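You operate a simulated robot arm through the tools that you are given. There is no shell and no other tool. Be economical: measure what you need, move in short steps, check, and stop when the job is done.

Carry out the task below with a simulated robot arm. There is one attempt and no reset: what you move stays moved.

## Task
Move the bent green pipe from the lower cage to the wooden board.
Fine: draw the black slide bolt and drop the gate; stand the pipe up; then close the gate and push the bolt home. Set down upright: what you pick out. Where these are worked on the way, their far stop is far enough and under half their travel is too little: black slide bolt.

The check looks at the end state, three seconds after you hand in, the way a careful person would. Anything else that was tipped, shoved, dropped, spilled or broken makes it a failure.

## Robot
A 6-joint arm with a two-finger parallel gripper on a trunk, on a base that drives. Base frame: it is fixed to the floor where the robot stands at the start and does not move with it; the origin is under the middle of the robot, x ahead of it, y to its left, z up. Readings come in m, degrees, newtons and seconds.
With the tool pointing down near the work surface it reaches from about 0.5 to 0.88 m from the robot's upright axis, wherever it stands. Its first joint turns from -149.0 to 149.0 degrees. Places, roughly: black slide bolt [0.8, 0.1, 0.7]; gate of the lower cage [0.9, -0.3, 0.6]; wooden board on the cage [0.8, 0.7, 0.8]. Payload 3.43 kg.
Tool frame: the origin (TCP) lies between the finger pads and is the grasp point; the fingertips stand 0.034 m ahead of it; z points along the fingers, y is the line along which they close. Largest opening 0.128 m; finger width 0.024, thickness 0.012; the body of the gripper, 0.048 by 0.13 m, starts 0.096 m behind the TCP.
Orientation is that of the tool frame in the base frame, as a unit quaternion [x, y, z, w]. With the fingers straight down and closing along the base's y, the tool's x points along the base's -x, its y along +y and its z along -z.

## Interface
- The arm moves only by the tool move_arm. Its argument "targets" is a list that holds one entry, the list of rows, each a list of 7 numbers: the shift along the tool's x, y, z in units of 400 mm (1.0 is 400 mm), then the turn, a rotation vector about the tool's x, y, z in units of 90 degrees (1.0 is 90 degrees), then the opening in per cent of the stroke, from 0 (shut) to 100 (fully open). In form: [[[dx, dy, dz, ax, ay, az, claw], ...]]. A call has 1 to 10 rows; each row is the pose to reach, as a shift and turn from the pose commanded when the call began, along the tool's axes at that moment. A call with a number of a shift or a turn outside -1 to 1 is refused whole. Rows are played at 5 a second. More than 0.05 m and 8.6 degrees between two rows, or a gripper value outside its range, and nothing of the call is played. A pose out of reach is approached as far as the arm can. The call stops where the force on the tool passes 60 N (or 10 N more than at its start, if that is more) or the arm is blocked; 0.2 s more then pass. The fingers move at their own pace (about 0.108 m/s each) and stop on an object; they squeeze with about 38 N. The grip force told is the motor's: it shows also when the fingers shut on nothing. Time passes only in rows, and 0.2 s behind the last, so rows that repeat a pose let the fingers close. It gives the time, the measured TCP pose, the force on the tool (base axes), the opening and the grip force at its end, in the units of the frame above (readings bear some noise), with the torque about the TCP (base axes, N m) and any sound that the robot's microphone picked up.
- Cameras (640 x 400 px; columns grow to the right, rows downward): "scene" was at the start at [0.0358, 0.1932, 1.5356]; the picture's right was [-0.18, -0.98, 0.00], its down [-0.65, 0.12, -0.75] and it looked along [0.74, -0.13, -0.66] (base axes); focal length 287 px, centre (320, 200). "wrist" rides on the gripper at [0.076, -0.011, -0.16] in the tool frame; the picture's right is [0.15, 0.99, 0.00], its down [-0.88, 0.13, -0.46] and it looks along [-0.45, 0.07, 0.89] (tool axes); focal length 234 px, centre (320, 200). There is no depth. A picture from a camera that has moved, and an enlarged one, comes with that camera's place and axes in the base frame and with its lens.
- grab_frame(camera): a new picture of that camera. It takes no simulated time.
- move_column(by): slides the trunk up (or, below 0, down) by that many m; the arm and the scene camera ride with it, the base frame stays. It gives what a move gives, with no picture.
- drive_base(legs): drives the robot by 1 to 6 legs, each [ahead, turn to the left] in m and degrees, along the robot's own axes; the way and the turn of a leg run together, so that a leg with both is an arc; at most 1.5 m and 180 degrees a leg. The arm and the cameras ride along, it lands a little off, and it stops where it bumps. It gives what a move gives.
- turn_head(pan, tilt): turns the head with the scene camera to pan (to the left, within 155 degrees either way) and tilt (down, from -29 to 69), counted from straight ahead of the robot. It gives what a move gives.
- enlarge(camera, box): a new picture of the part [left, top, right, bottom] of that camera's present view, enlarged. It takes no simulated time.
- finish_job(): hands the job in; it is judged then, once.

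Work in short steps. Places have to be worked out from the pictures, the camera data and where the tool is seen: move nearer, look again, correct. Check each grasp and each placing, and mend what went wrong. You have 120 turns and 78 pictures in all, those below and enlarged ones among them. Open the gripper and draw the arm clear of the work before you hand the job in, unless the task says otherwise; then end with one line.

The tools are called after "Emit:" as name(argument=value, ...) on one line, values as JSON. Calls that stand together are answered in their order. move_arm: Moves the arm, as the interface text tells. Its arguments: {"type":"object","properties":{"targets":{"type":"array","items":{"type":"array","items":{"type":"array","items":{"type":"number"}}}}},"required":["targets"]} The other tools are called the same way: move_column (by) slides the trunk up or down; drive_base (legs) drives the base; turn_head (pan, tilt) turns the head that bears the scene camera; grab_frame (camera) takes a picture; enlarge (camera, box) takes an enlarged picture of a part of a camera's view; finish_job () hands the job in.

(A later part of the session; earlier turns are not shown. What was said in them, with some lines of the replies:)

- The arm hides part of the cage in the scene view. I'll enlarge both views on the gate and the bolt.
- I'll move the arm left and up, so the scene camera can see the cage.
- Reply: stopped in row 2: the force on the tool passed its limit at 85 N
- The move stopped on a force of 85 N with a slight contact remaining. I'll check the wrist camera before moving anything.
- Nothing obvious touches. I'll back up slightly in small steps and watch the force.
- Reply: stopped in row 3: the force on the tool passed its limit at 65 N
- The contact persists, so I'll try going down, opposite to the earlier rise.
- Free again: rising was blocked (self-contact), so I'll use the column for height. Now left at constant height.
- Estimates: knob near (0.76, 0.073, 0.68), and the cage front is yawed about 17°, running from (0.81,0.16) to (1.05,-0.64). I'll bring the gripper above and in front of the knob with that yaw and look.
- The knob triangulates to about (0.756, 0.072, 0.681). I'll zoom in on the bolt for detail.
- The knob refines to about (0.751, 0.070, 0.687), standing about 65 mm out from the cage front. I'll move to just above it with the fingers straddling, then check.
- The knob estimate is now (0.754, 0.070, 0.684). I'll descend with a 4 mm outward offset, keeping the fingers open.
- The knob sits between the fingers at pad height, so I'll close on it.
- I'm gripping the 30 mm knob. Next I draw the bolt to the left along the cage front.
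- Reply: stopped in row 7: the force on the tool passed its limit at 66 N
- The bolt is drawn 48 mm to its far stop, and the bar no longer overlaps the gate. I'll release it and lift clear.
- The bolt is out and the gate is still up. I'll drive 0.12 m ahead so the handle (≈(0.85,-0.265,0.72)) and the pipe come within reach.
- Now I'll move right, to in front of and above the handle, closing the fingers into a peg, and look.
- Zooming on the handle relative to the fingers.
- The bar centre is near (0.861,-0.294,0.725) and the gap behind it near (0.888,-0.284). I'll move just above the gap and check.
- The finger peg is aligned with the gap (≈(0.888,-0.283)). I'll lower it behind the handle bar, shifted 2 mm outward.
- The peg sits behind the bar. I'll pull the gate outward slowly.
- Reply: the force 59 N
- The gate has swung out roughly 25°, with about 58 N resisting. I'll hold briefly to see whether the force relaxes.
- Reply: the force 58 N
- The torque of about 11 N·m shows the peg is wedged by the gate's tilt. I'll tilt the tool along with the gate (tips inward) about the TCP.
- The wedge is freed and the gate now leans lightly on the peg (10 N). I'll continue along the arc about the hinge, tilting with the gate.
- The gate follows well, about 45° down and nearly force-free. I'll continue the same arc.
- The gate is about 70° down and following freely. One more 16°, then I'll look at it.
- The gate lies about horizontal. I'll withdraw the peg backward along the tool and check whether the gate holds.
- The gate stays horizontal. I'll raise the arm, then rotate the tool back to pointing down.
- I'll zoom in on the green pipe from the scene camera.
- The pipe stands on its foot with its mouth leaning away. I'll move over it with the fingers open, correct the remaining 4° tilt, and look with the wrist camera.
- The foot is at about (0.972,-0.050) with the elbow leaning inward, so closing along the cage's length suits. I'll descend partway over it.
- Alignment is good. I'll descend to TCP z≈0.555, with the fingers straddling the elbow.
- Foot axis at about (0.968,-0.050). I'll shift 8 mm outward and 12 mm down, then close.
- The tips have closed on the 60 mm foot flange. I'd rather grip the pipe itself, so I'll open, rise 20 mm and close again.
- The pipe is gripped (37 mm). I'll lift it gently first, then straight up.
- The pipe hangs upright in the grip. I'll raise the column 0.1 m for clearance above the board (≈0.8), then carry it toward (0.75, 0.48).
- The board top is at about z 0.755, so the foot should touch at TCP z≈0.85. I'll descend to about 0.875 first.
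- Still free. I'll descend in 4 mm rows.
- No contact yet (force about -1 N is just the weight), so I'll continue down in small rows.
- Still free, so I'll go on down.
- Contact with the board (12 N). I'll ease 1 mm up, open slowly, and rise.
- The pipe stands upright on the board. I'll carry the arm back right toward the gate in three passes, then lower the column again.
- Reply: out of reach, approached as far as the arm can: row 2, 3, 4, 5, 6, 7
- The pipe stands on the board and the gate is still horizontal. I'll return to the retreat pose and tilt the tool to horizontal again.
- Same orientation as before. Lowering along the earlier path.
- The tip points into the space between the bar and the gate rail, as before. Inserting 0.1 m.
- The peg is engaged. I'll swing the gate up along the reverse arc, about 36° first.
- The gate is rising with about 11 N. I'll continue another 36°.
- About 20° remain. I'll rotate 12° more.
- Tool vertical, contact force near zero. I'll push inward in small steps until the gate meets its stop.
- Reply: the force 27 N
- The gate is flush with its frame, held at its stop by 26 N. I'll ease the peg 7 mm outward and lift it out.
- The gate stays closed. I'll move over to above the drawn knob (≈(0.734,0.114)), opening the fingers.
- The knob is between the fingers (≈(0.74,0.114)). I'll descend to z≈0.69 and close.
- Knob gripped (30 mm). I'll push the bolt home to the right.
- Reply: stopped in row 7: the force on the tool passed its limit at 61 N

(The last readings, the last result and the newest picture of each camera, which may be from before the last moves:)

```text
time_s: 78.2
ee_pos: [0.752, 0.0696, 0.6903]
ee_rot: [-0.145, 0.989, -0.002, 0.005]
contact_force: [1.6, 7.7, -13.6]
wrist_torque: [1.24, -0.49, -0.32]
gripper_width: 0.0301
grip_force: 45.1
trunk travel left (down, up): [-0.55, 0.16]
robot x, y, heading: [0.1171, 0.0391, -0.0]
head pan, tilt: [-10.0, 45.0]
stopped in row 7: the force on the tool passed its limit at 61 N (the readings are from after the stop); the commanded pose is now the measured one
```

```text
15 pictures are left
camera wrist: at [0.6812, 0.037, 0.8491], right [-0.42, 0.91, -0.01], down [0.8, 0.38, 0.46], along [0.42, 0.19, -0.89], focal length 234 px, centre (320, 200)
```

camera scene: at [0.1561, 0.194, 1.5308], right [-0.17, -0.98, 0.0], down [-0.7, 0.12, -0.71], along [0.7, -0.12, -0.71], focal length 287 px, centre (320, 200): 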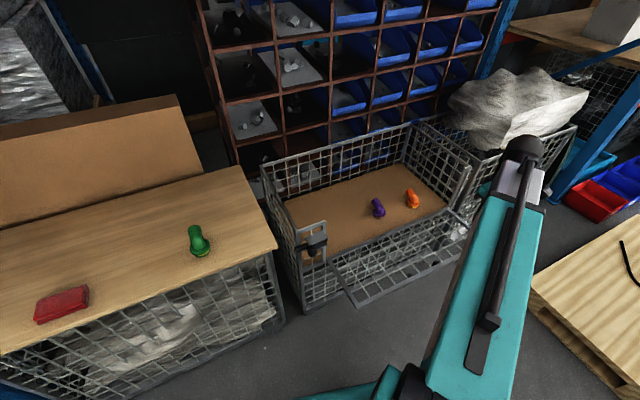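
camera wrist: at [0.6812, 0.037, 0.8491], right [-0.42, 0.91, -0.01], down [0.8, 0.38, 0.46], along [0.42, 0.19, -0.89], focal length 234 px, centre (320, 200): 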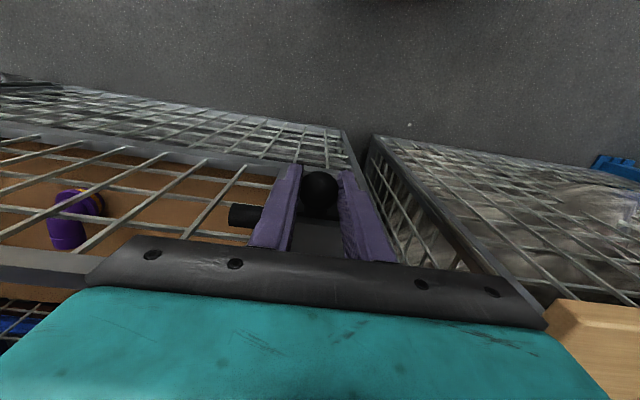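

The bolt is back at its original spot and hit its stop. I'll release, lift clear and check everything.

Emit:
move_arm(targets=[[[0, 0, 0, 0, 0, 0, 40], [0, 0, 0, 0, 0, 0, 60], [0, 0, 0, 0, 0, 0, 60], [0.01, 0, -0.1, 0, 0, 0, 60], [0.02, 0, -0.2, 0, 0, 0, 60], [0.03, 0, -0.3, 0, 0, 0, 60], [0.06, 0, -0.4, 0, 0, 0, 60], [0.1, -0.06, -0.5, 0, 0, 0, 60], [0.14, -0.14, -0.55, 0, 0, 0, 60], [0.16, -0.24, -0.55, 0, 0, 0, 60]]])

Emit:
move_arm(targets=[[[0, -0.1, 0, 0, 0, 0, 60], [0, -0.2, 0, 0, 0, 0, 60], [0, -0.3, 0, 0, 0, 0, 60], [0, -0.4, 0, 0, 0, 0, 60], [0, -0.5, 0, 0, 0, 0, 60], [0, -0.6, 0, 0, 0, 0, 60], [0, -0.7, 0, 0, 0, 0, 60]]])

Emit:
grab_frame(camera="scene")

Emit:
enlarge(camera="scene", box=[160, 160, 380, 300])

```text
time_s: 80.4
ee_pos: [0.7141, -0.0449, 0.9126]
ee_rot: [-0.145, 0.989, -0.005, 0.005]
contact_force: [-0.1, 0.3, -0.3]
wrist_torque: [0.02, -0.02, -0.01]
gripper_width: 0.0765
grip_force: 0.1
trunk travel left (down, up): [-0.55, 0.16]
robot x, y, heading: [0.1191, 0.0377, -0.0]
head pan, tilt: [-10.0, 45.0]
```

```text
time_s: 82.0
ee_pos: [0.7944, -0.3105, 0.9136]
ee_rot: [-0.145, 0.989, -0.004, 0.005]
contact_force: [0.1, -0.2, -0.3]
wrist_torque: [0.01, 0.02, 0.03]
gripper_width: 0.0767
grip_force: 0.1
trunk travel left (down, up): [-0.55, 0.16]
robot x, y, heading: [0.1196, 0.0374, 0.3]
head pan, tilt: [-10.0, 45.0]
```

```text
14 pictures are left
camera scene: at [0.1562, 0.1938, 1.5308], right [-0.17, -0.98, 0.0], down [-0.7, 0.12, -0.71], along [0.7, -0.12, -0.71], focal length 287 px, centre (320, 200)
```

scene: 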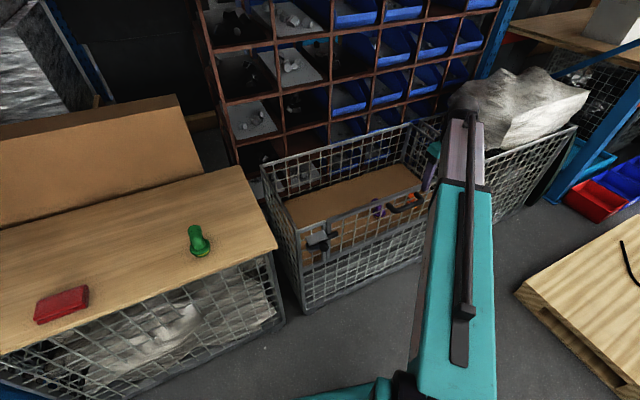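

```text
2.86 times, centred on (270, 230) of scene
camera zoom: at [0.1562, 0.1938, 1.5308], right [-0.17, -0.98, 0.0], down [-0.7, 0.12, -0.71], along [0.7, -0.12, -0.71], focal length 819 px, centre (463, 114)
```

zoom: 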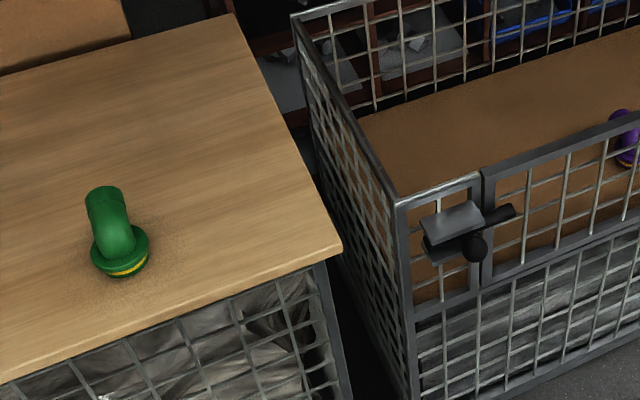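

The pipe stands upright on the board, the gate is closed and the bolt is home. The gripper is open and clear, so I hand in.

Emit:
finish_job()

```text
The job is handed in.
```

The bent green pipe stands upright on the wooden board, the lower cage's gate is closed with the black bolt pushed home, and the job is handed in.
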